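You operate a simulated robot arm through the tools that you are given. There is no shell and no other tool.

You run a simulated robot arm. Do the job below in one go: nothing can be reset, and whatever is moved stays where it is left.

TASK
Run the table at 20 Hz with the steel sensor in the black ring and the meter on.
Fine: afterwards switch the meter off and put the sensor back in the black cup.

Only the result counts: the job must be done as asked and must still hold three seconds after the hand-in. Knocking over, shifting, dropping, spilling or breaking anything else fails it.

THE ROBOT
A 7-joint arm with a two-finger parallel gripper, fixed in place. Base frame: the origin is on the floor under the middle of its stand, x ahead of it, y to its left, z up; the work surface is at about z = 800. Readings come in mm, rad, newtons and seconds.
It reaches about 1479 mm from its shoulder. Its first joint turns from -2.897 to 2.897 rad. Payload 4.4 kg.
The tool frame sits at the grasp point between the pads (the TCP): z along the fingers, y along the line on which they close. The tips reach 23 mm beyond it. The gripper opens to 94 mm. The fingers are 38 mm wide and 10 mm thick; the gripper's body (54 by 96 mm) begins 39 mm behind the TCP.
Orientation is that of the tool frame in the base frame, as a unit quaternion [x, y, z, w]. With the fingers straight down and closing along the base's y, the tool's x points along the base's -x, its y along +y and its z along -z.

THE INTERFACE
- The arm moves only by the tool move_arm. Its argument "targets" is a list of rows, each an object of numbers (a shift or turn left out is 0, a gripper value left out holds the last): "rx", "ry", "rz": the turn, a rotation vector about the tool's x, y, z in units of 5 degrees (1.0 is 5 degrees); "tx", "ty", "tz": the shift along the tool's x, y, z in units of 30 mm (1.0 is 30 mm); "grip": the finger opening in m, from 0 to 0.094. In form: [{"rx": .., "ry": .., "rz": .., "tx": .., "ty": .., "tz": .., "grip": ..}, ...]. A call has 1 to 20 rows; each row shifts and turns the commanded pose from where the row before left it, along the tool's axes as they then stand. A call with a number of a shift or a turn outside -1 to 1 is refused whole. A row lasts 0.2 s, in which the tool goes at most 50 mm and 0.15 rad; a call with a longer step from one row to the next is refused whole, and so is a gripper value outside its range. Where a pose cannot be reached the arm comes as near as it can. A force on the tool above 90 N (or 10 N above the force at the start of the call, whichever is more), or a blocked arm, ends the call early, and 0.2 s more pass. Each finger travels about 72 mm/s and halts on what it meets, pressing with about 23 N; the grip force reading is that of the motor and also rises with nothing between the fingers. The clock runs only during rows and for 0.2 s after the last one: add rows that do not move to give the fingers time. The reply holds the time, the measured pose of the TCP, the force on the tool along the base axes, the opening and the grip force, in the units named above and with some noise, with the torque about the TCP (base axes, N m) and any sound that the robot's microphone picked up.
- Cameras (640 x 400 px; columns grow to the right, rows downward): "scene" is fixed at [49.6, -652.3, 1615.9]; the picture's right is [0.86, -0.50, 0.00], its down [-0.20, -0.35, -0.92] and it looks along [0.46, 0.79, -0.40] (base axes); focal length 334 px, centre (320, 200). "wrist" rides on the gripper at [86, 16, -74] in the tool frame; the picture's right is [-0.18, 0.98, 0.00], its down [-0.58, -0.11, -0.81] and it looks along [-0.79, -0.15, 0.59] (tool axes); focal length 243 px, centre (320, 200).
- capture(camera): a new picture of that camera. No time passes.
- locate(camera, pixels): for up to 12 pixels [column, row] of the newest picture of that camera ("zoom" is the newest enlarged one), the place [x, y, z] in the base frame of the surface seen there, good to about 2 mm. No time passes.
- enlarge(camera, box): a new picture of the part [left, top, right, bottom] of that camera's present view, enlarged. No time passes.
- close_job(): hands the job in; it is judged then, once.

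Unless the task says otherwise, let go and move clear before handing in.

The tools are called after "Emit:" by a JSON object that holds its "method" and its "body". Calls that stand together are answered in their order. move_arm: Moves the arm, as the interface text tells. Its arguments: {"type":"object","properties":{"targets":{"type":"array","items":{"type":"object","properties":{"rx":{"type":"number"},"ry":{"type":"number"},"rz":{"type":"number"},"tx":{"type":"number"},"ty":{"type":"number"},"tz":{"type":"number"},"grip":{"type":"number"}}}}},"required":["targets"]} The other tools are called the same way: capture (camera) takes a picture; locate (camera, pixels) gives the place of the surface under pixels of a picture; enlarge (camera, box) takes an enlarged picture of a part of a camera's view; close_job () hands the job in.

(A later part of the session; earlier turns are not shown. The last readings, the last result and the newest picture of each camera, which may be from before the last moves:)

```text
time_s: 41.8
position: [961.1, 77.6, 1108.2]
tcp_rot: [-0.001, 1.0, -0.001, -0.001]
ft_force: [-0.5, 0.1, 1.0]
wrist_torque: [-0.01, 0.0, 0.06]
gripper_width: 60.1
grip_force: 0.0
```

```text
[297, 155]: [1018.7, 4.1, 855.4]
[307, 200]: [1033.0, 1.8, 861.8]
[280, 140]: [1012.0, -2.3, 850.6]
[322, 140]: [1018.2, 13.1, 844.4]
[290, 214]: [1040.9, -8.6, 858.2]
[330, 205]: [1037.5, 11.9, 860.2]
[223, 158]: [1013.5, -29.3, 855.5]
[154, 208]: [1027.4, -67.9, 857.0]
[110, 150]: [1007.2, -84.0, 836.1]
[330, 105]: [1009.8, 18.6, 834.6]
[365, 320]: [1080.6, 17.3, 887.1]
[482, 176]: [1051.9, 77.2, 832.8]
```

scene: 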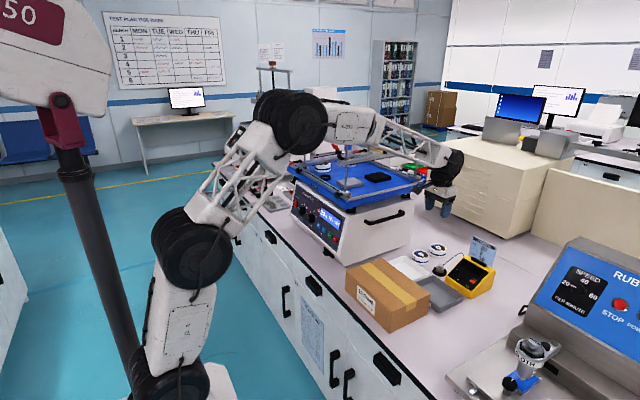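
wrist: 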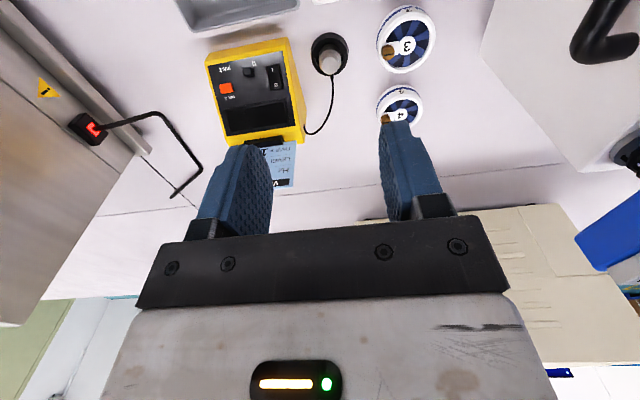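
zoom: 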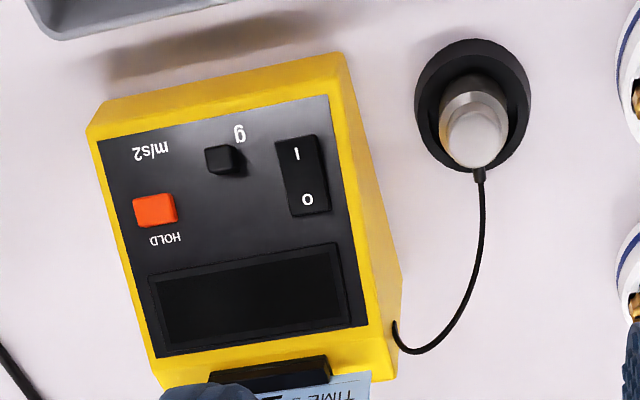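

Sensor centre ≈ (1033.5, 78), body radius ≈16–17 mm, cable at its +x side. I'll move above it and descend partway.

Emit:
{"method": "move_arm", "body": {"targets": [{"tx": -0.8, "tz": 0.8}, {"tx": -0.8, "tz": 0.8}, {"tx": -0.82, "tz": 0.8}, {"tz": 0.9}, {"tz": 0.9}, {"tz": 0.9}, {"tz": 0.9}, {}]}}

Emit:
{"method": "capture", "body": {"camera": "wrist"}}

Emit:
{"method": "enlarge", "body": {"camera": "scene", "box": [415, 220, 495, 290]}}

```text
time_s: 43.6
position: [1033.3, 77.1, 925.5]
tcp_rot: [0.0, 1.0, -0.001, 0.0]
ft_force: [0.5, -0.5, -0.9]
wrist_torque: [0.01, 0.03, 0.01]
gripper_width: 60.1
grip_force: 0.0
```

```text
taken
```

wrist: 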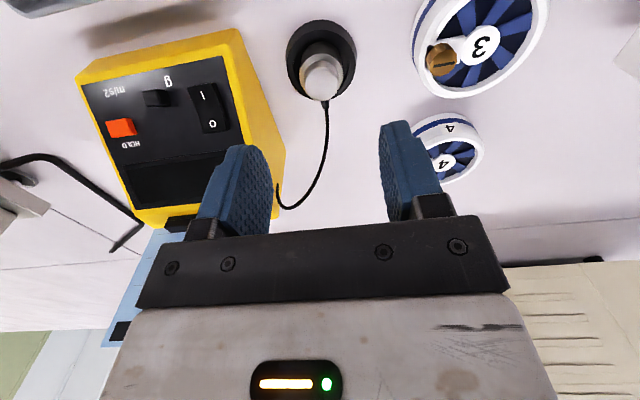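

```text
5.71 times, centred on (455, 255) of scene
```

zoom: 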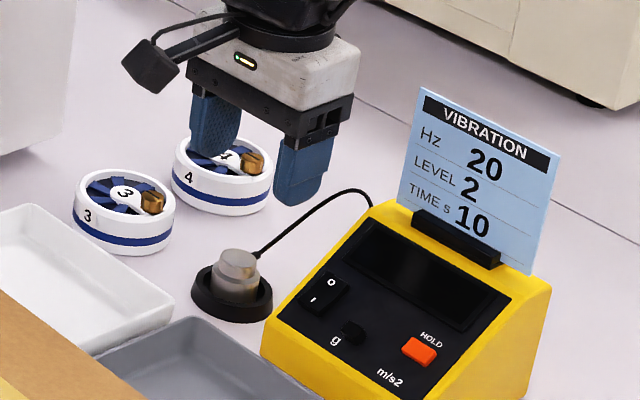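

Directly above the sensor now. I'll check the cup rim height and sensor centre from here.

Emit:
{"method": "enlarge", "body": {"camera": "wrist", "box": [270, 10, 370, 110]}}

```text
4.00 times, centred on (320, 60) of wrist
```

zoom: 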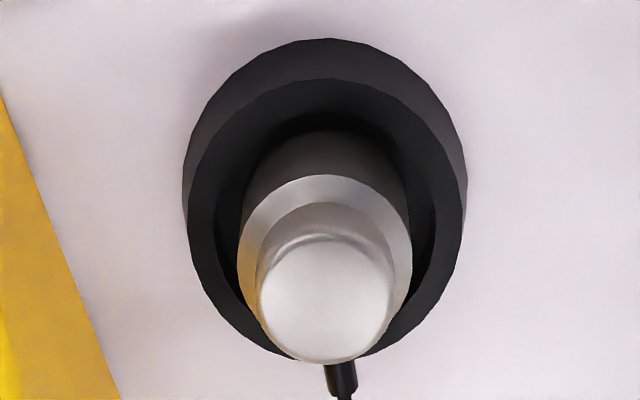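

Emit:
{"method": "locate", "body": {"camera": "zoom", "pixels": [[325, 295], [258, 290], [392, 280], [325, 355], [325, 185], [240, 235], [410, 230], [322, 95], [322, 60], [200, 200], [450, 190], [325, 150]]}}

```text
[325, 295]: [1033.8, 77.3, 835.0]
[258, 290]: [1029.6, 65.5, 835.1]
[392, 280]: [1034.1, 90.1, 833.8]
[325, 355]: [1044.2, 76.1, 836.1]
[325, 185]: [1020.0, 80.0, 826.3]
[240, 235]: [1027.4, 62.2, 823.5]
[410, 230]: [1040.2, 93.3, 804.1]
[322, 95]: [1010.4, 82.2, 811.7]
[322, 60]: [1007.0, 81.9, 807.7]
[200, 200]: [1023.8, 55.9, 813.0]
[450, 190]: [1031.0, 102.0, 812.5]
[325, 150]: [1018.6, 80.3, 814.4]
```

Cup rim z≈812, sensor shoulder z≈825, so I'll bring the tips to z≈816 (TCP 839) and close on the body.

Emit:
{"method": "move_arm", "body": {"targets": [{"tz": 0.8}, {"tz": 0.8}, {"tz": 0.7}, {"tz": 0.4, "ty": 0.02}, {"tz": 0.18}, {}, {"grip": 0.0}, {}, {}]}}

Emit:
{"method": "enlarge", "body": {"camera": "scene", "box": [415, 220, 495, 290]}}

Emit:
{"method": "capture", "body": {"camera": "wrist"}}

```text
time_s: 45.6
position: [1033.4, 79.0, 841.0]
tcp_rot: [0.001, 1.0, -0.001, 0.001]
ft_force: [-0.3, 0.6, 1.7]
wrist_torque: [0.08, 0.02, 0.0]
gripper_width: 30.9
grip_force: 23.3
```

```text
5.71 times, centred on (455, 255) of scene
```

zoom: 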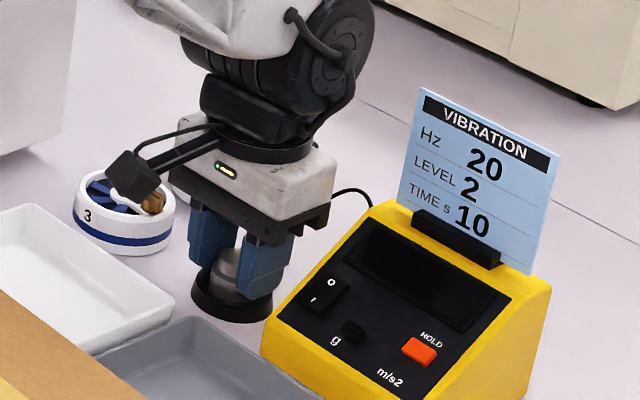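

```text
taken
```

wrist: 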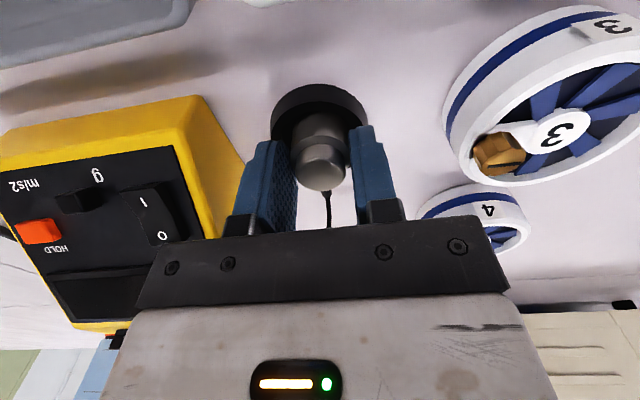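

Gripped at 30.9 mm with almost no side force. I'll lift slowly and check.

Emit:
{"method": "move_arm", "body": {"targets": [{"tz": -0.2}, {"tz": -0.4}, {"tz": -0.6}, {"tz": -0.8}, {}]}}

Emit:
{"method": "capture", "body": {"camera": "wrist"}}

Emit:
{"method": "enlarge", "body": {"camera": "scene", "box": [415, 210, 505, 290]}}

```text
time_s: 46.8
position: [1033.9, 80.6, 901.0]
tcp_rot: [0.001, 1.0, -0.001, 0.0]
ft_force: [-0.1, -0.7, -0.7]
wrist_torque: [0.02, 0.0, 0.0]
gripper_width: 30.8
grip_force: 22.9
```

```text
taken
```

wrist: 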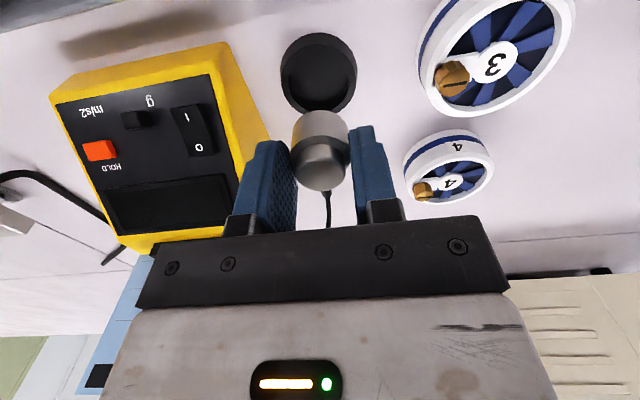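

```text
5.00 times, centred on (460, 250) of scene
```

zoom: 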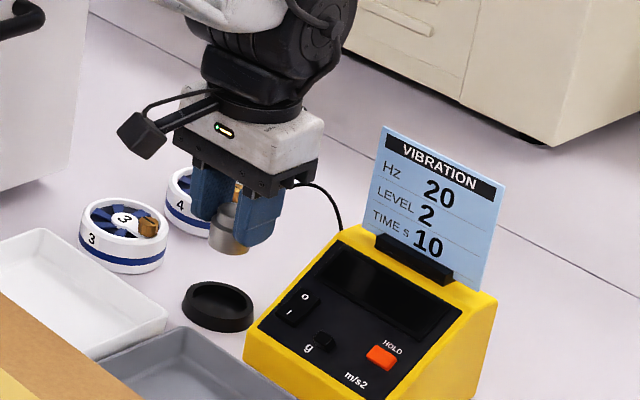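

Sensor is held, cup stayed put at wrist (318,75). I'll locate the cup floor/rim and the sensor's bottom edge for later.

Emit:
{"method": "locate", "body": {"camera": "wrist", "pixels": [[318, 36], [318, 80], [284, 75], [353, 70], [318, 100], [318, 114], [298, 130], [318, 175], [318, 155]]}}

Emit:
{"method": "locate", "body": {"camera": "zoom", "pixels": [[228, 252], [212, 248], [247, 245], [218, 305], [184, 310], [253, 320], [222, 285], [220, 330]]}}

```text
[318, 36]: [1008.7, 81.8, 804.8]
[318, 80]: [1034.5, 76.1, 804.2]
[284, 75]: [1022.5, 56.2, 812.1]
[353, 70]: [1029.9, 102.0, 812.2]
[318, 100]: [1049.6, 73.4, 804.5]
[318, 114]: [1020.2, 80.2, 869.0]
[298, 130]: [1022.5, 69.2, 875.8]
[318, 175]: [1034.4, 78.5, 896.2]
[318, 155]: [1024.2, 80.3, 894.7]
```

```text
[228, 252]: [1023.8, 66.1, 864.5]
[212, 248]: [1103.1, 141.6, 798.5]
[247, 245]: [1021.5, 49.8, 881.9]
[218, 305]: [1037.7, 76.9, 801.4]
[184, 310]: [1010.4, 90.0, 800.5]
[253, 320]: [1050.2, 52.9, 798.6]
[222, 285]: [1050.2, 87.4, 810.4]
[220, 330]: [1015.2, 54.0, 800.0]
```

Sensor bottom is 36.5 mm below the TCP; cup floor z≈804. I'll lift and take the front route to the ring, checking forces for cable pull.

Emit:
{"method": "move_arm", "body": {"targets": [{"tz": -0.9}, {"tz": -0.9}, {"tz": -0.9}, {"tz": -0.9}, {"tx": 1, "tz": -0.67}, {"tx": 1, "tz": -0.67}, {"tx": 1, "tz": -0.67}, {"tx": 1, "tz": -0.67}, {"tx": 1, "tz": -0.67}, {"tx": 1, "tz": -0.67}, {"tx": 1, "tz": -0.67}, {"tx": 1, "tz": -0.67}, {"tx": 1, "tz": -0.67}, {"tx": 1, "tz": -0.67}, {"tx": 1, "tz": -0.67}, {"tx": 1, "tz": -0.67}]}}

Emit:
{"method": "capture", "body": {"camera": "scene"}}

Emit:
{"method": "capture", "body": {"camera": "wrist"}}

```text
time_s: 50.2
position: [673.7, 78.5, 1249.6]
tcp_rot: [0.0, 1.0, -0.001, -0.001]
ft_force: [-0.5, 0.5, -1.6]
wrist_torque: [-0.03, -0.02, -0.04]
gripper_width: 30.8
grip_force: 22.8
```

```text
taken
```

scene: 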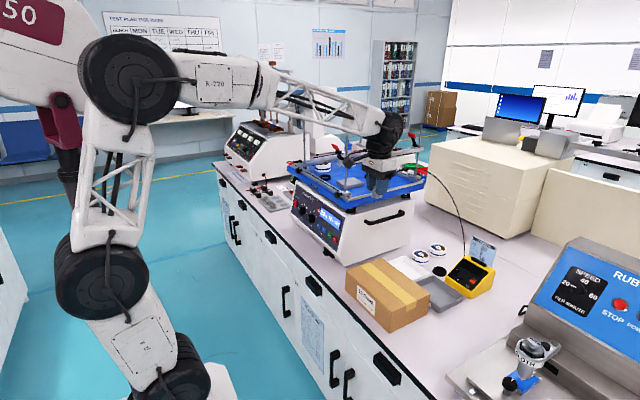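

```text
taken
```

wrist: 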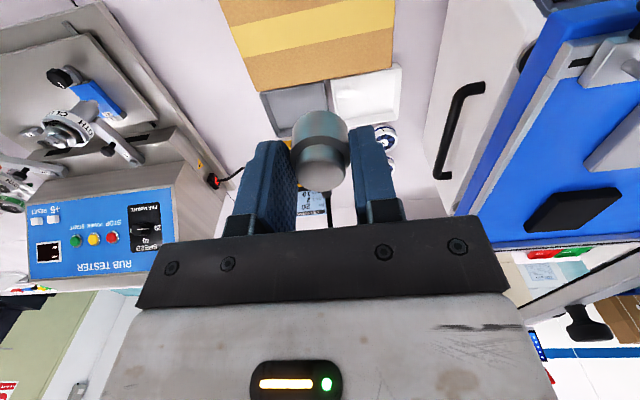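

The cable follows freely with no pull. I'll continue around the front of the post to y≈510.

Emit:
{"method": "move_arm", "body": {"targets": [{"tx": 1}, {"tx": 1}, {"tx": 1}, {"tx": 1}, {"ty": 0.96}, {"ty": 0.96}, {"ty": 0.96}, {"ty": 0.96}, {"ty": 0.96}, {"ty": 0.96}, {"ty": 0.96}, {"ty": 0.96}, {"ty": 0.96}, {"ty": 0.96}, {"ty": 0.96}, {"ty": 0.96}, {"ty": 0.96}, {"ty": 0.96}, {"ty": 0.96}]}}

Emit:
{"method": "capture", "body": {"camera": "wrist"}}

Emit:
{"method": "capture", "body": {"camera": "scene"}}

```text
time_s: 54.2
position: [554.8, 510.4, 1250.1]
tcp_rot: [0.0, 1.0, 0.0, 0.0]
ft_force: [-0.5, 0.5, -2.0]
wrist_torque: [-0.01, -0.02, -0.02]
gripper_width: 31.1
grip_force: 23.2
```

```text
taken
```

wrist: 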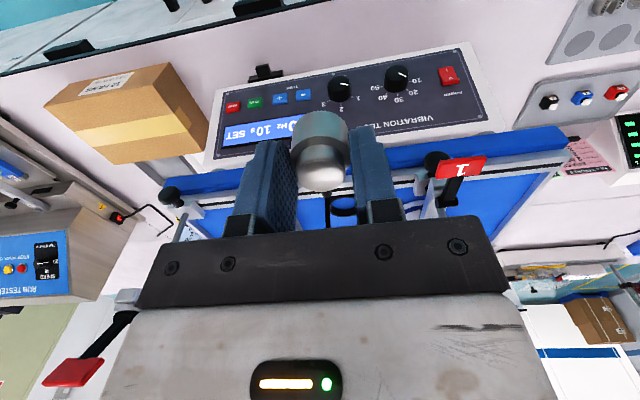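

```text
taken
```

scene: 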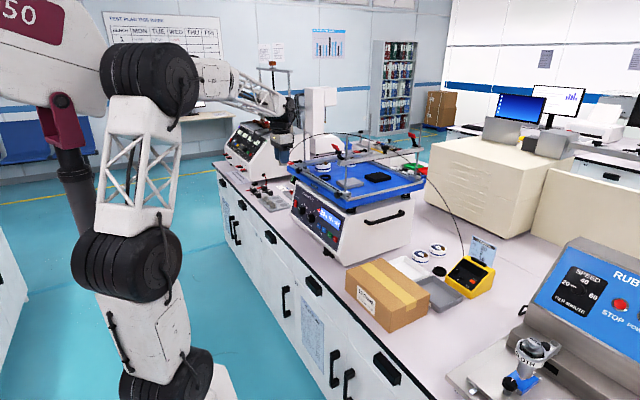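

I'm in front of the platform at y=510. Let me measure the ring centre precisely in the scene view.

Emit:
{"method": "enlarge", "body": {"camera": "scene", "box": [312, 165, 342, 190]}}

```text
16.00 times, centred on (327, 178) of scene
```

zoom: 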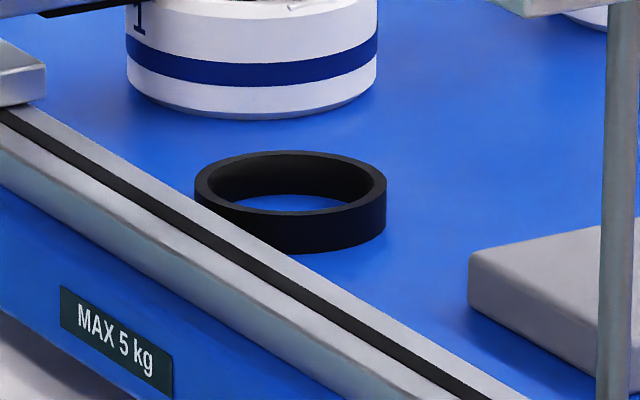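

Emit:
{"method": "locate", "body": {"camera": "zoom", "pixels": [[290, 205], [200, 185], [383, 185], [290, 155], [292, 212], [290, 200], [213, 192], [370, 190], [260, 250], [380, 225], [330, 250], [450, 200]]}}

```text
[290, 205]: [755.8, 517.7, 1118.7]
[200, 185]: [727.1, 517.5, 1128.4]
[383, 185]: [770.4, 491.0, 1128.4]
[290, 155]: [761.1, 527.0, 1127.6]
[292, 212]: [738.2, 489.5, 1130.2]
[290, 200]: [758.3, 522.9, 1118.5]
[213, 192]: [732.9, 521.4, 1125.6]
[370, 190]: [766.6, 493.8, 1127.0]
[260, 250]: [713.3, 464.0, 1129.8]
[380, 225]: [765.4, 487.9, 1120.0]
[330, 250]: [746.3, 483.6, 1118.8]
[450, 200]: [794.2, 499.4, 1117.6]
```

Ring centre ≈ (748, 508), inner radius ≈ 21–22 mm, platform z≈1118.5. I'll move above it and check alignment.

Emit:
{"method": "move_arm", "body": {"targets": [{"tx": -0.92}, {"tx": -0.92}, {"tx": -0.92}, {"tx": -0.92}, {"tx": -0.92}, {"tx": -0.92}, {"tx": -0.92, "ty": -0.08}, {}]}}

Emit:
{"method": "capture", "body": {"camera": "wrist"}}

Emit:
{"method": "enlarge", "body": {"camera": "scene", "box": [285, 120, 385, 200]}}

```text
time_s: 56.0
position: [748.5, 506.8, 1246.6]
tcp_rot: [0.0, 1.0, -0.001, 0.0]
ft_force: [-0.9, -0.8, -1.2]
wrist_torque: [-0.02, -0.01, 0.0]
gripper_width: 31.1
grip_force: 22.9
```

```text
taken
```

wrist: 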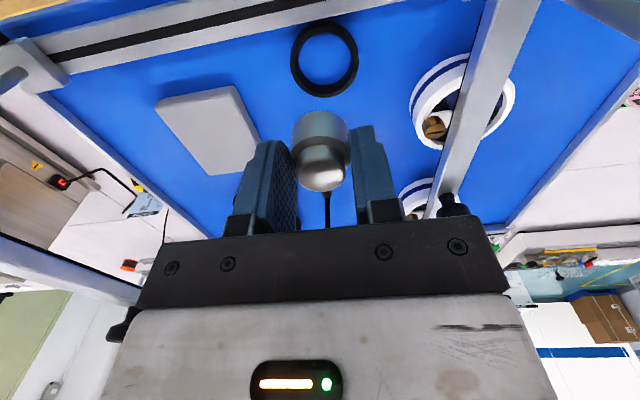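

```text
5.00 times, centred on (335, 160) of scene
```

zoom: 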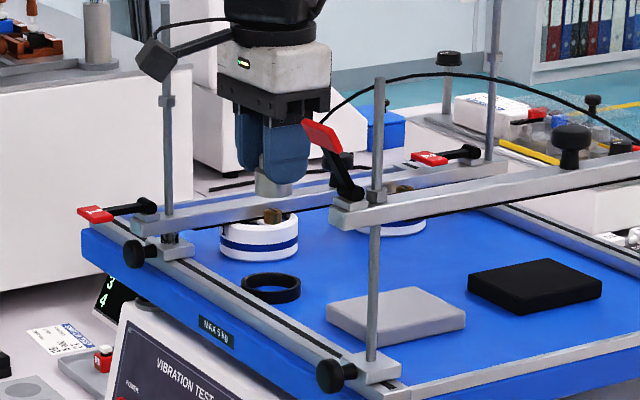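

Ring shows at wrist (324,58). I'll measure its centre from here.

Emit:
{"method": "enlarge", "body": {"camera": "wrist", "box": [270, 10, 380, 110]}}

```text
4.00 times, centred on (325, 60) of wrist
```

zoom: 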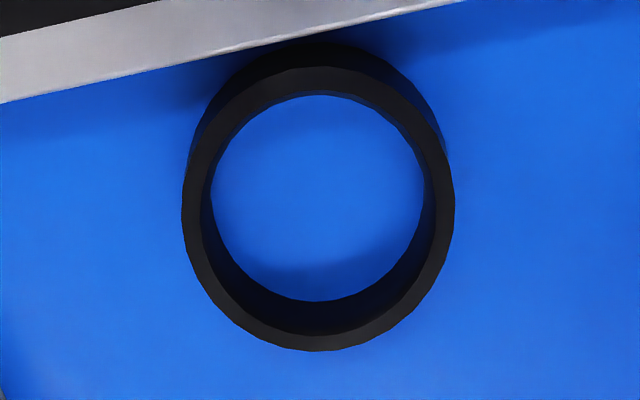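

Emit:
{"method": "locate", "body": {"camera": "zoom", "pixels": [[190, 210], [445, 200], [315, 80], [320, 340], [215, 115], [415, 105], [220, 300], [420, 295], [320, 200], [320, 270]]}}

```text
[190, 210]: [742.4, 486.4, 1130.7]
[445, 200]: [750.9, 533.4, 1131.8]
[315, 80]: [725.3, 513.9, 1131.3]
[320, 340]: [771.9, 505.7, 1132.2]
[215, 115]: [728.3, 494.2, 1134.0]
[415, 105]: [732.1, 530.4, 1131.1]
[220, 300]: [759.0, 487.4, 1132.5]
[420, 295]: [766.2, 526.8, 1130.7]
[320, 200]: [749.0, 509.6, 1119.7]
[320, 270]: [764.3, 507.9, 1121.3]
```

Ring centre refined to (748, 510). I'll shift 3 mm and descend to just above the platform.

Emit:
{"method": "move_arm", "body": {"targets": [{"ty": 0.1, "tz": 0.6}, {"tz": 0.8}, {"tz": 0.7}, {"tz": 0.5}, {"tz": 0.3}, {}]}}

Emit:
{"method": "capture", "body": {"camera": "wrist"}}

Emit:
{"method": "enlarge", "body": {"camera": "scene", "box": [300, 145, 360, 195]}}

```text
time_s: 57.4
position: [747.9, 511.2, 1162.1]
tcp_rot: [0.0, 1.0, -0.001, 0.0]
ft_force: [0.2, -0.2, -1.2]
wrist_torque: [0.0, -0.01, 0.02]
gripper_width: 31.0
grip_force: 22.8
```

```text
taken
```

wrist: 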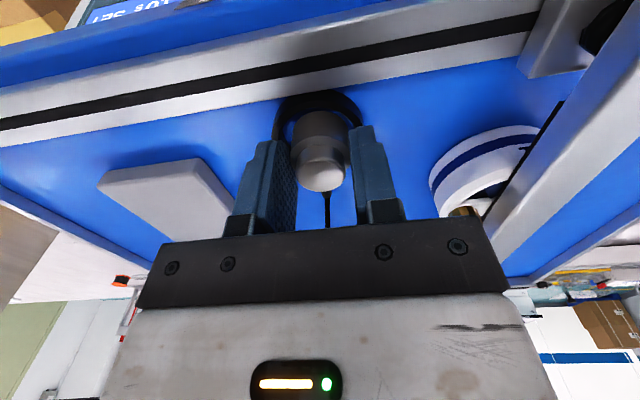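

```text
8.00 times, centred on (330, 170) of scene
```

zoom: 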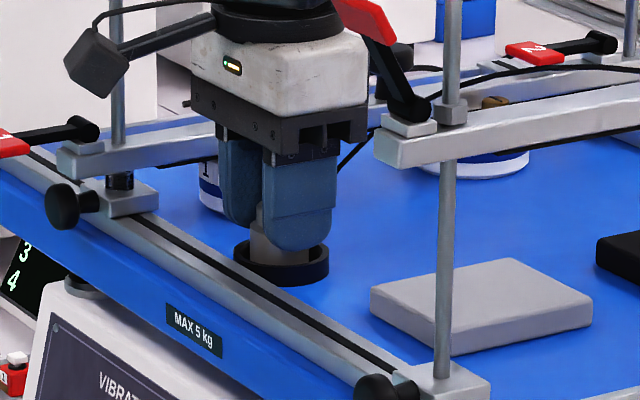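

Sensor is inside the ring; I'll lower the last ~6 mm in small steps until contact.

Emit:
{"method": "move_arm", "body": {"targets": [{"tz": 0.06}, {"tz": 0.05}, {"tz": 0.04}, {}]}}

```text
time_s: 58.4
position: [746.1, 510.0, 1157.7]
tcp_rot: [0.0, 1.0, -0.001, 0.0]
ft_force: [0.1, 0.6, -1.8]
wrist_torque: [0.0, -0.02, 0.0]
gripper_width: 30.9
grip_force: 22.7
```

Emit:
{"method": "move_arm", "body": {"targets": [{"tz": 0.03}, {"tz": 0.03}, {}]}}

```text
time_s: 59.2
position: [747.9, 511.2, 1156.2]
tcp_rot: [0.001, 1.0, -0.001, 0.0]
ft_force: [1.9, -0.6, 3.1]
wrist_torque: [-0.05, -0.04, -0.02]
gripper_width: 30.9
grip_force: 22.8
```

Light contact (+3 N): the sensor stands on the platform inside the ring. I'll open a little, then rise straight up.

Emit:
{"method": "move_arm", "body": {"targets": [{"grip": 0.042}, {}, {}, {"tz": -0.3}, {"tz": -0.6}, {"tz": -0.9}, {"tz": -1}, {"tz": -1}, {}]}}

Emit:
{"method": "capture", "body": {"camera": "wrist"}}

Emit:
{"method": "enlarge", "body": {"camera": "scene", "box": [300, 145, 360, 195]}}

```text
time_s: 61.2
position: [744.9, 510.7, 1268.9]
tcp_rot: [-0.001, 1.0, -0.001, 0.0]
ft_force: [0.0, -0.2, 0.3]
wrist_torque: [0.0, 0.02, 0.03]
gripper_width: 42.0
grip_force: 0.0
```

```text
taken
```

wrist: 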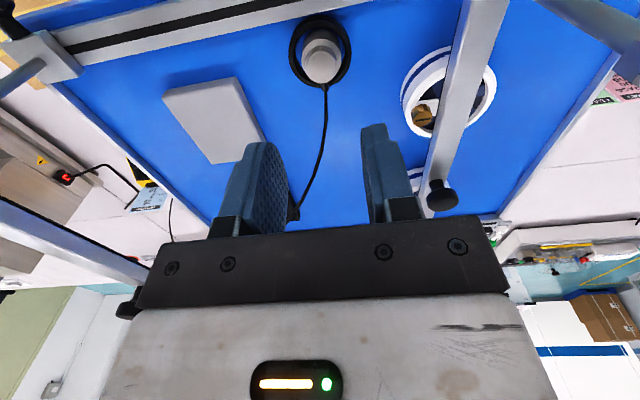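

```text
8.00 times, centred on (330, 170) of scene
```

zoom: 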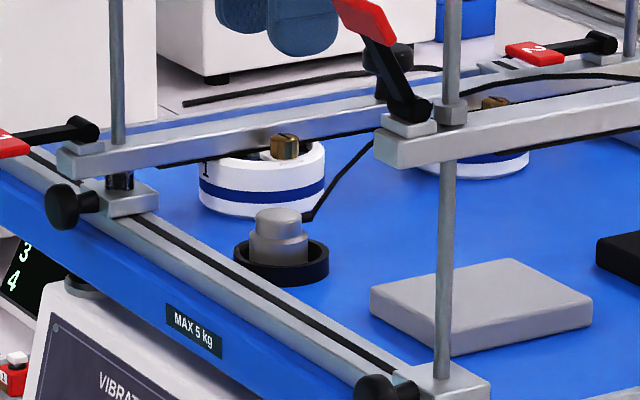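

The sensor stands nicely inside the ring. Next the meter; I'll check the carton's extent first, since the camera arm will hang near it.

Emit:
{"method": "capture", "body": {"camera": "scene"}}

Emit:
{"method": "locate", "body": {"camera": "scene", "pixels": [[381, 262], [428, 291], [347, 268], [390, 303], [430, 305], [392, 328], [410, 280], [460, 295], [440, 303], [398, 262], [462, 260], [455, 272]]}}

```text
taken
```

scene: 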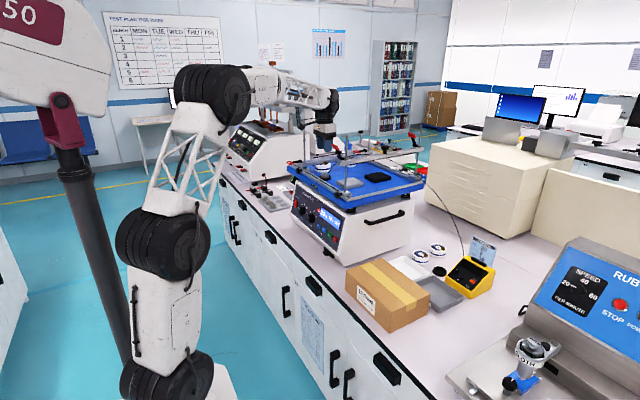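

```text
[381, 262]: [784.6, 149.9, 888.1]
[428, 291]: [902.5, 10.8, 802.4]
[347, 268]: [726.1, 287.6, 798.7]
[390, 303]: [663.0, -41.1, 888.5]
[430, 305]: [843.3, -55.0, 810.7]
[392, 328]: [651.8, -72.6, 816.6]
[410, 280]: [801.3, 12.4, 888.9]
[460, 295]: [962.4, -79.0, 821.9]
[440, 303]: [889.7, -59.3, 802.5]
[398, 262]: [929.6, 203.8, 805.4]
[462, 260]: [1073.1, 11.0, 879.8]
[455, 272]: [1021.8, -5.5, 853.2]
```

Carton top is z≈889 and ends by x≈845, so the camera will clear it. I'll go back around the front to the meter with fingers closed.

Emit:
{"method": "move_arm", "body": {"targets": [{"tx": 0.92, "grip": 0.0}, {"tx": 0.92}, {"tx": 0.92}, {"tx": 0.92}, {"tx": 0.92}, {"tx": 0.92}, {"tx": 0.92}, {"ty": -0.95}, {"ty": -0.95}, {"ty": -0.95}, {"ty": -0.95}, {"ty": -0.95}, {"ty": -0.95}, {"ty": -0.95}, {"ty": -0.95}, {"ty": -0.95}, {"ty": -0.95}, {"ty": -0.95}]}}

Emit:
{"method": "move_arm", "body": {"targets": [{"ty": -0.95}, {"ty": -0.95}, {"ty": -0.95}, {"ty": -0.95}, {"ty": -0.95}, {"ty": -0.95}, {"tx": -1}, {"tx": -1}, {"tx": -1}, {"tx": -1}, {"tx": -1}, {"tx": -1}, {"tx": -1}, {"tx": -1, "tz": 0.8}, {"tx": -1, "tz": 0.8}, {"tx": -1, "tz": 0.8}, {"tx": -1, "tz": 0.8}, {"tx": -1, "tz": 0.8}, {"tx": -1, "tz": 0.8}]}}

Emit:
{"method": "capture", "body": {"camera": "wrist"}}

Emit:
{"method": "capture", "body": {"camera": "scene"}}

```text
time_s: 65.0
position: [554.5, 198.5, 1270.9]
tcp_rot: [0.0, 1.0, -0.001, 0.0]
ft_force: [1.0, 0.2, 0.0]
wrist_torque: [0.01, 0.01, 0.01]
gripper_width: 0.0
grip_force: 23.1
```

```text
time_s: 69.0
position: [946.4, 27.5, 1126.6]
tcp_rot: [0.0, 1.0, -0.001, 0.001]
ft_force: [-0.9, 0.2, 0.6]
wrist_torque: [0.0, 0.01, 0.01]
gripper_width: 0.1
grip_force: 22.6
```

```text
taken
```

wrist: 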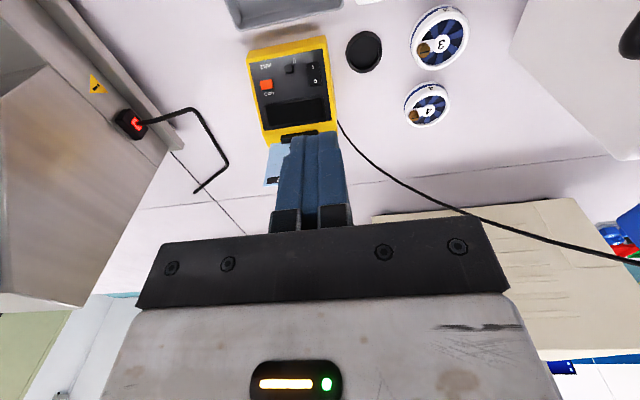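

```text
taken
```

scene: 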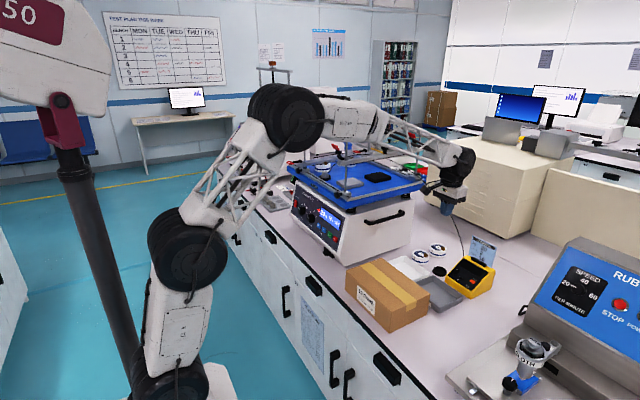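

The meter is at wrist (290,90). I'll enlarge and pin down the rocker and the panel slope.

Emit:
{"method": "enlarge", "body": {"camera": "wrist", "box": [240, 30, 350, 140]}}

```text
3.64 times, centred on (295, 85) of wrist
```

zoom: 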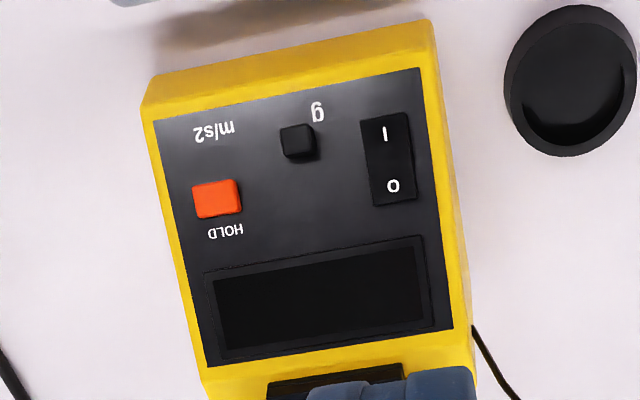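

Emit:
{"method": "locate", "body": {"camera": "zoom", "pixels": [[385, 135], [393, 185], [365, 123], [405, 117], [375, 203], [412, 196], [340, 100], [340, 220], [430, 300], [220, 350], [170, 130], [297, 143]]}}

```text
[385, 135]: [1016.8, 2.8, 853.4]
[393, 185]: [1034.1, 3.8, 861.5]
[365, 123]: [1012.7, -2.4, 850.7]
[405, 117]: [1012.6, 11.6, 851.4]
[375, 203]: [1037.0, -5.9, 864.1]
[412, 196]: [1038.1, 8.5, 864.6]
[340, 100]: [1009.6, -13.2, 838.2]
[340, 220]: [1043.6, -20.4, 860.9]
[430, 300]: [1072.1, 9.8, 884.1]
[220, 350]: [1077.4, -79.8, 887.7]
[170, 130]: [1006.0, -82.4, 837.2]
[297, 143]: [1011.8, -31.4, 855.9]
```

The panel slope is about 33° and the rocker spans x≈1012–1038 at y≈3, with I at the near end. Let me check how far the carton reaches toward the camera's coming position.

Emit:
{"method": "enlarge", "body": {"camera": "scene", "box": [340, 240, 480, 335]}}

```text
4.21 times, centred on (410, 288) of scene
```

zoom: 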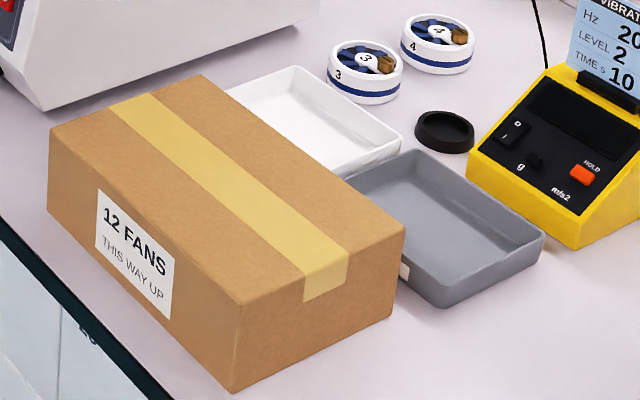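

Emit:
{"method": "locate", "body": {"camera": "zoom", "pixels": [[395, 228], [215, 85], [238, 300], [60, 130], [415, 180], [540, 235], [440, 295], [395, 250], [300, 75], [395, 140]]}}

```text
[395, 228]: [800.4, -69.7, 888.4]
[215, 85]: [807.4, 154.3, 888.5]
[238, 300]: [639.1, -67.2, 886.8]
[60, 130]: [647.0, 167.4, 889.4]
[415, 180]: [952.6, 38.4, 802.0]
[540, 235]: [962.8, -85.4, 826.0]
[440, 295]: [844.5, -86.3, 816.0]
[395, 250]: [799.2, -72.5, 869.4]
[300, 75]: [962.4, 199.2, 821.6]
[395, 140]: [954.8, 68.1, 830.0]
```

The carton ends at x≈805, so there's ample clearance. I'll move over the meter, tilt 30° and come to 45 mm off the rocker's I end.

Emit:
{"method": "move_arm", "body": {"targets": [{"tx": -0.46, "ty": -0.41, "tz": 0.9}, {"tx": -0.46, "ty": -0.41, "tz": 0.9}, {"tz": 0.95}, {"tz": 0.95}, {"tz": 0.95}, {"tz": 0.9}, {"ry": -1}, {"ry": -1}, {"ry": -1}, {"ry": -1}, {"ry": -1}, {"ry": -1}, {"tx": 0.44, "tz": 0.76}, {"tx": 0.44, "tz": 0.76}, {}]}}

Emit:
{"method": "capture", "body": {"camera": "wrist"}}

Emit:
{"method": "enlarge", "body": {"camera": "scene", "box": [400, 200, 510, 300]}}

```text
time_s: 72.2
position: [973.5, 0.6, 906.9]
tcp_rot: [-0.001, 0.966, 0.0, 0.259]
ft_force: [0.3, -0.1, 0.3]
wrist_torque: [0.03, 0.0, -0.01]
gripper_width: 0.0
grip_force: 22.5
```

```text
taken
```

wrist: 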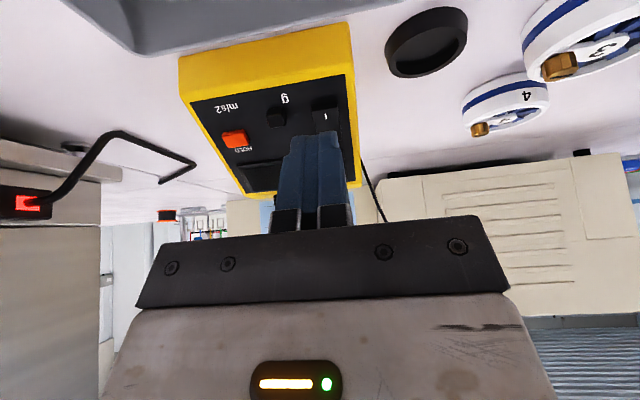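

```text
4.00 times, centred on (455, 250) of scene
```

zoom: 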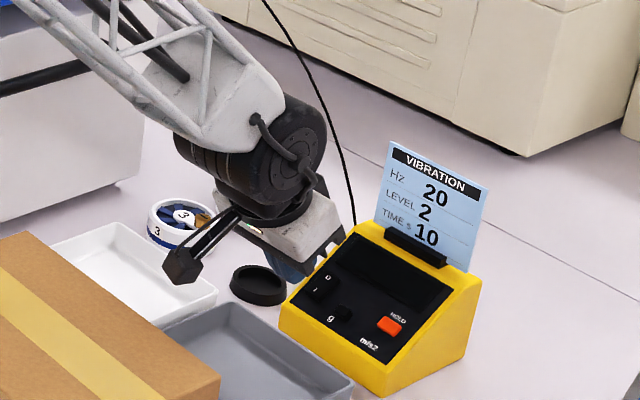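

The fingertips aim at the rocker's I end (wrist (326,115)). I'll correct y by 2.5 mm and advance close.

Emit:
{"method": "move_arm", "body": {"targets": [{"ty": 0.08, "tz": 0.6}, {"tz": 0.5}, {"tz": 0.1}, {}]}}

Emit:
{"method": "enlarge", "body": {"camera": "wrist", "box": [220, 60, 420, 200]}}

Emit:
{"method": "enlarge", "body": {"camera": "scene", "box": [440, 240, 500, 300]}}

```text
time_s: 73.2
position: [989.8, 4.4, 875.9]
tcp_rot: [0.0, 0.966, -0.001, 0.259]
ft_force: [0.4, -0.2, -0.7]
wrist_torque: [0.02, 0.02, -0.01]
gripper_width: 0.1
grip_force: 23.0
```

```text
2.86 times, centred on (320, 130) of wrist
```

zoom: 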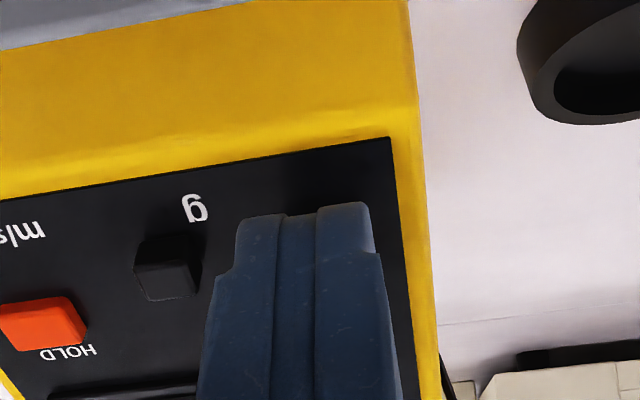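

```text
6.67 times, centred on (470, 270) of scene
```

zoom: 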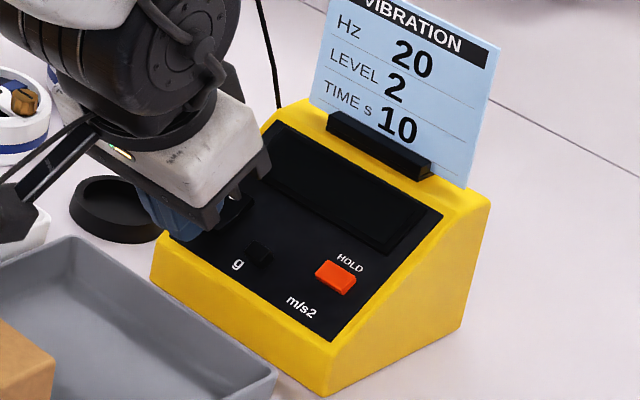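

Aligned. Pressing in gently.

Emit:
{"method": "move_arm", "body": {"targets": [{"tz": 0.1}, {"tz": 0.07}, {"tz": 0.05}, {"tz": 0.04}, {"tz": 0.04}]}}

Emit:
{"method": "enlarge", "body": {"camera": "scene", "box": [440, 240, 500, 300]}}

```text
time_s: 74.4
position: [994.2, 4.8, 867.6]
tcp_rot: [-0.001, 0.966, 0.0, 0.258]
ft_force: [0.1, 0.4, -0.4]
wrist_torque: [0.01, -0.01, -0.01]
gripper_width: 0.0
grip_force: 22.6
```

```text
6.67 times, centred on (470, 270) of scene
```

zoom: 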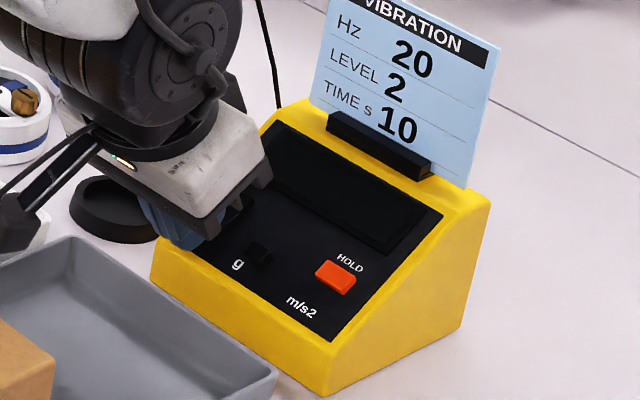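

No contact yet at TCP z 867.6; I'll continue with fine steps.

Emit:
{"method": "move_arm", "body": {"targets": [{"tz": 0.04}, {"tz": 0.04}, {"tz": 0.03}, {"tz": 0.03}]}}

Emit:
{"method": "enlarge", "body": {"camera": "scene", "box": [440, 240, 500, 300]}}

```text
time_s: 75.4
position: [995.2, 4.7, 866.4]
tcp_rot: [-0.001, 0.966, -0.001, 0.259]
ft_force: [-56.2, -0.7, 40.3]
wrist_torque: [0.01, -0.51, 0.02]
gripper_width: 0.0
grip_force: 22.9
```

```text
6.67 times, centred on (470, 270) of scene
```

zoom: 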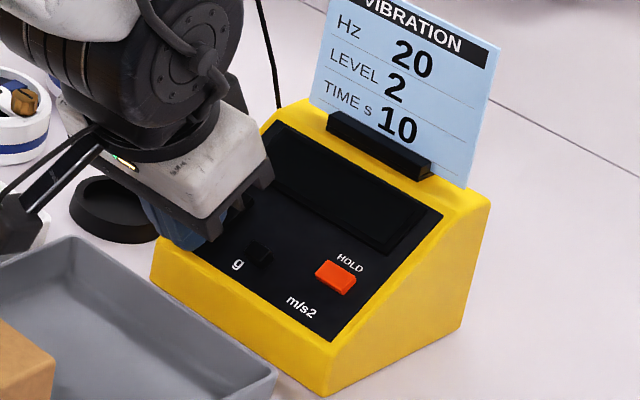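

Contact, but the reaction points mostly -x: the rounded tip edge meets the rocker's end. I'll back off, shift 9 mm up-slope so the flat of the tip lands on the I half, and press again.

Emit:
{"method": "move_arm", "body": {"targets": [{"tz": -0.2}, {"tz": -0.1}, {"tx": -0.3}, {}]}}

Emit:
{"method": "enlarge", "body": {"camera": "wrist", "box": [220, 60, 420, 200]}}

```text
time_s: 76.4
position: [999.8, 4.6, 876.4]
tcp_rot: [0.0, 0.966, -0.001, 0.259]
ft_force: [0.4, 0.0, -0.5]
wrist_torque: [-0.04, -0.02, 0.0]
gripper_width: 0.0
grip_force: 23.0
```

```text
2.86 times, centred on (320, 130) of wrist
```

zoom: 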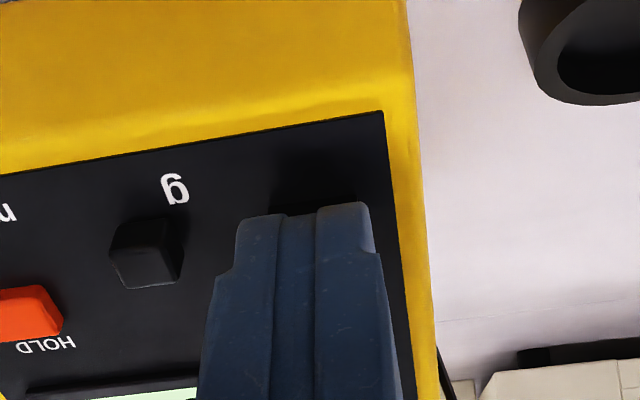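

The strip of display at zoom (150,392) now looks lit — the press may have switched it on. I'll back off and look.

Emit:
{"method": "move_arm", "body": {"targets": [{"tz": -0.8}, {"tz": -0.9}, {"tz": -0.9}, {"tz": -0.9}]}}

Emit:
{"method": "enlarge", "body": {"camera": "scene", "box": [440, 240, 500, 300]}}

Emit:
{"method": "capture", "body": {"camera": "wrist"}}

```text
time_s: 77.4
position: [947.4, 5.3, 966.2]
tcp_rot: [-0.001, 0.966, -0.001, 0.258]
ft_force: [0.6, -0.6, -1.5]
wrist_torque: [-0.01, -0.03, -0.02]
gripper_width: 0.0
grip_force: 22.9
```

```text
6.67 times, centred on (470, 270) of scene
```

zoom: 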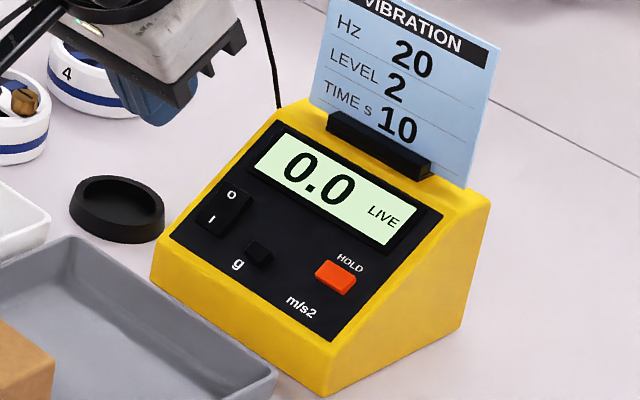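

```text
taken
```

wrist: 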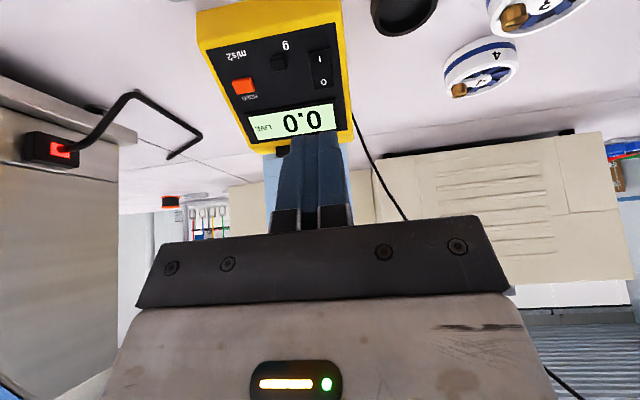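

The meter is on, showing "0.0 LIVE". Now I'll retreat and travel back to the table's panel to press RUN.

Emit:
{"method": "move_arm", "body": {"targets": [{"tx": -0.556, "tz": -0.962}, {"tx": -0.556, "tz": -0.962}, {"tx": -0.556, "tz": -0.962}, {"tx": 0.958, "tz": -0.842}, {"tx": 0.958, "tz": -0.842}, {"tx": 0.958, "tz": -0.842}, {"tx": 0.958, "tz": -0.842}, {"tx": 0.958, "tz": -0.842}, {"tx": 0.958, "tz": -0.842}, {"tx": 0.958, "tz": -0.842}, {"tx": 0.958, "tz": -0.842}, {"tx": 0.958, "tz": -0.842}, {"tx": 0.958, "tz": -0.842}, {"tx": 0.958, "tz": -0.842}, {"tx": 0.958, "tz": -0.842}]}}

Emit:
{"method": "move_arm", "body": {"targets": [{"ty": 0.99}, {"ty": 0.99}, {"ty": 0.99}, {"ty": 0.99}, {"ty": 0.99}, {"ty": 0.99}, {"ty": 0.99}, {"ty": 0.99}, {"ty": 0.99}, {"ty": 0.99}, {"ty": 0.99}, {"ty": 0.99}]}}

Emit:
{"method": "capture", "body": {"camera": "scene"}}

Emit:
{"method": "capture", "body": {"camera": "wrist"}}

```text
time_s: 80.6
position: [498.8, 5.2, 1158.6]
tcp_rot: [0.0, 0.966, -0.001, 0.258]
ft_force: [-0.2, 0.1, -0.4]
wrist_torque: [0.01, 0.0, -0.02]
gripper_width: 0.0
grip_force: 23.2
```

```text
time_s: 83.2
position: [497.8, 360.0, 1158.2]
tcp_rot: [0.001, 0.966, 0.0, 0.259]
ft_force: [0.4, 0.3, 1.1]
wrist_torque: [-0.02, 0.04, 0.04]
gripper_width: 0.0
grip_force: 22.9
```

```text
taken
```

scene: 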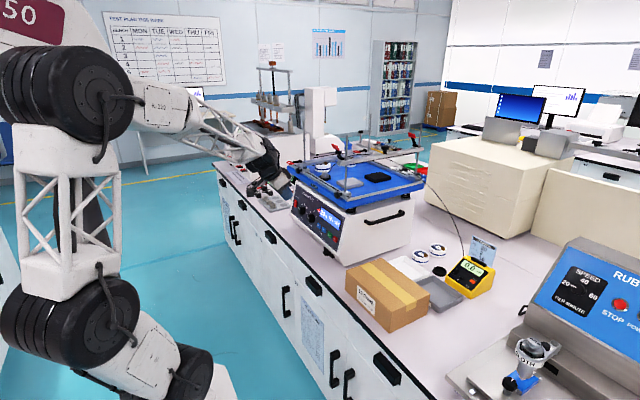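

```text
taken
```

wrist: 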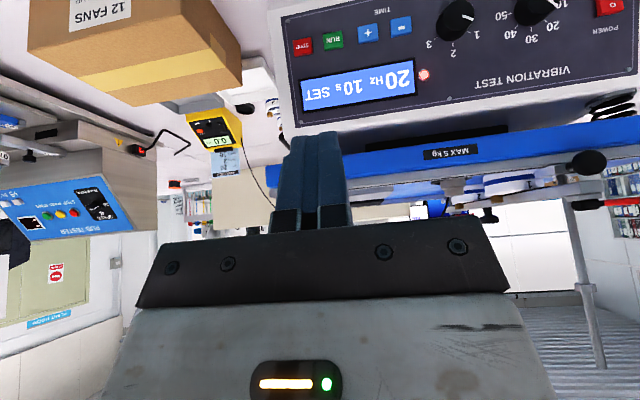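

The panel is in view with RUN at wrist (334,40). I'll locate RUN and neighbours precisely.

Emit:
{"method": "enlarge", "body": {"camera": "wrist", "box": [280, 0, 440, 110]}}

```text
3.64 times, centred on (360, 55) of wrist
```

zoom: 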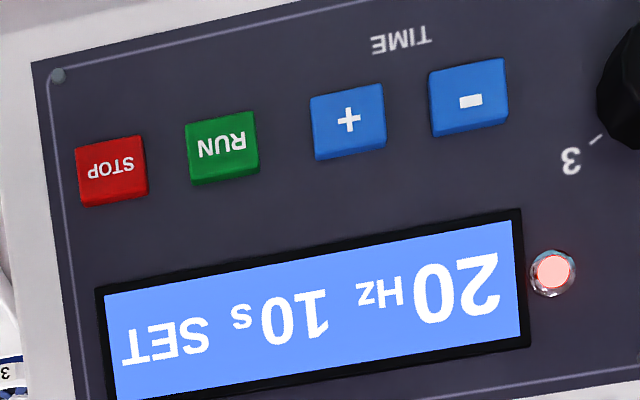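

Emit:
{"method": "locate", "body": {"camera": "zoom", "pixels": [[222, 143], [190, 150], [255, 140], [222, 118], [222, 168], [112, 165], [145, 160], [315, 125], [348, 120], [165, 150]]}}

```text
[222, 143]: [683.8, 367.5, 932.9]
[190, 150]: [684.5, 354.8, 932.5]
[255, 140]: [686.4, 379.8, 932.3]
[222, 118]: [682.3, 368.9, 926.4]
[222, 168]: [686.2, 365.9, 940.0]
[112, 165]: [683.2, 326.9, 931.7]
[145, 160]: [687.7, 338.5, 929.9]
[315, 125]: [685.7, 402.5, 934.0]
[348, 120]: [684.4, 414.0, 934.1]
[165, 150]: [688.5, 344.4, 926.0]
```

RUN centre is (684, 367, 933). I'll rotate perpendicular to the panel and come to 50 mm in front of it.

Emit:
{"method": "move_arm", "body": {"targets": [{"ry": -1}, {"ry": -1}, {"ry": -1}, {"ry": -1}, {"ry": -1}, {"ry": -1}, {"ry": -1}, {"ry": -1}, {"ry": -1}, {"ry": -0.2}, {"tx": 0.964, "ty": 0.04, "tz": 0.9}, {"tx": 0.964, "ty": 0.04, "tz": 0.9}, {"tx": 0.964, "ty": 0.04, "tz": 0.9}, {"tx": 0.964, "ty": 0.04, "tz": 0.9}, {"tx": 0.964, "ty": 0.04, "tz": 0.9}, {"tx": 0.964, "ty": 0.04, "tz": 0.9}, {}]}}

Emit:
{"method": "capture", "body": {"camera": "wrist"}}

Emit:
{"method": "enlarge", "body": {"camera": "scene", "box": [290, 180, 370, 260]}}

```text
time_s: 86.8
position: [611.9, 368.3, 952.0]
tcp_rot: [0.0, 0.787, -0.001, 0.616]
ft_force: [-0.5, -1.0, -0.6]
wrist_torque: [0.01, 0.02, -0.01]
gripper_width: 0.1
grip_force: 22.9
```

```text
taken
```

wrist: 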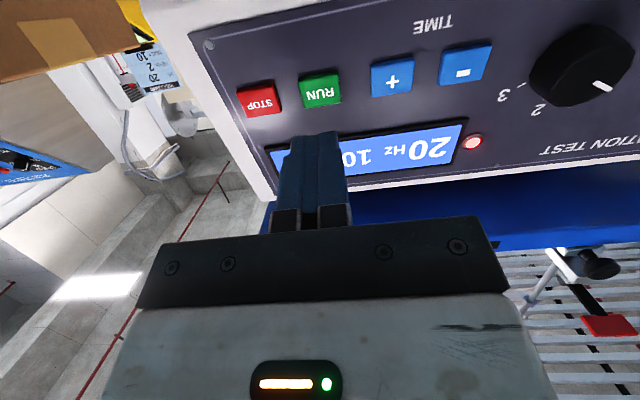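

```text
5.00 times, centred on (330, 220) of scene
```

zoom: 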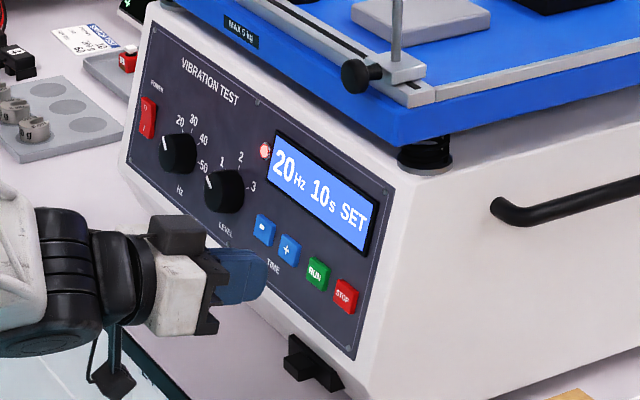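

RUN is straight ahead at wrist (320,90). I'll approach to a few mm, then press gently.

Emit:
{"method": "move_arm", "body": {"targets": [{"tz": 0.5}, {"tz": 0.5}, {"tz": 0.4}, {}]}}

Emit:
{"method": "enlarge", "body": {"camera": "scene", "box": [310, 190, 370, 250]}}

```text
time_s: 87.8
position: [653.4, 367.6, 941.6]
tcp_rot: [-0.001, 0.788, 0.0, 0.616]
ft_force: [0.3, -0.4, 0.3]
wrist_torque: [0.0, 0.04, -0.01]
gripper_width: 0.0
grip_force: 22.7
```

```text
6.67 times, centred on (340, 220) of scene
```

zoom: 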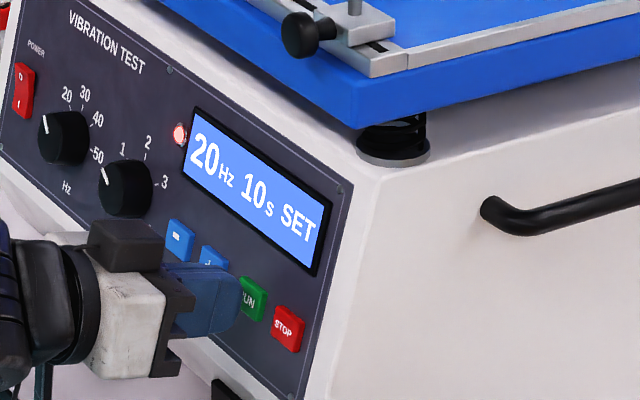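

Emit:
{"method": "move_arm", "body": {"targets": [{"tz": 0.15}, {"tz": 0.1}, {"tz": 0.05}, {"tz": 0.04}, {"tz": 0.04}]}}

Emit:
{"method": "enlarge", "body": {"camera": "scene", "box": [310, 190, 370, 250]}}

```text
time_s: 89.0
position: [664.5, 368.2, 938.0]
tcp_rot: [0.0, 0.788, -0.001, 0.615]
ft_force: [-2.5, -0.1, -0.2]
wrist_torque: [-0.03, 0.0, 0.03]
gripper_width: 0.0
grip_force: 22.8
heard: click
```

```text
6.67 times, centred on (340, 220) of scene
```

zoom: 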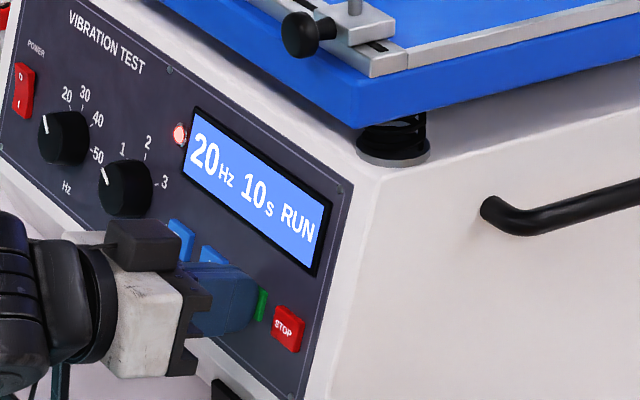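

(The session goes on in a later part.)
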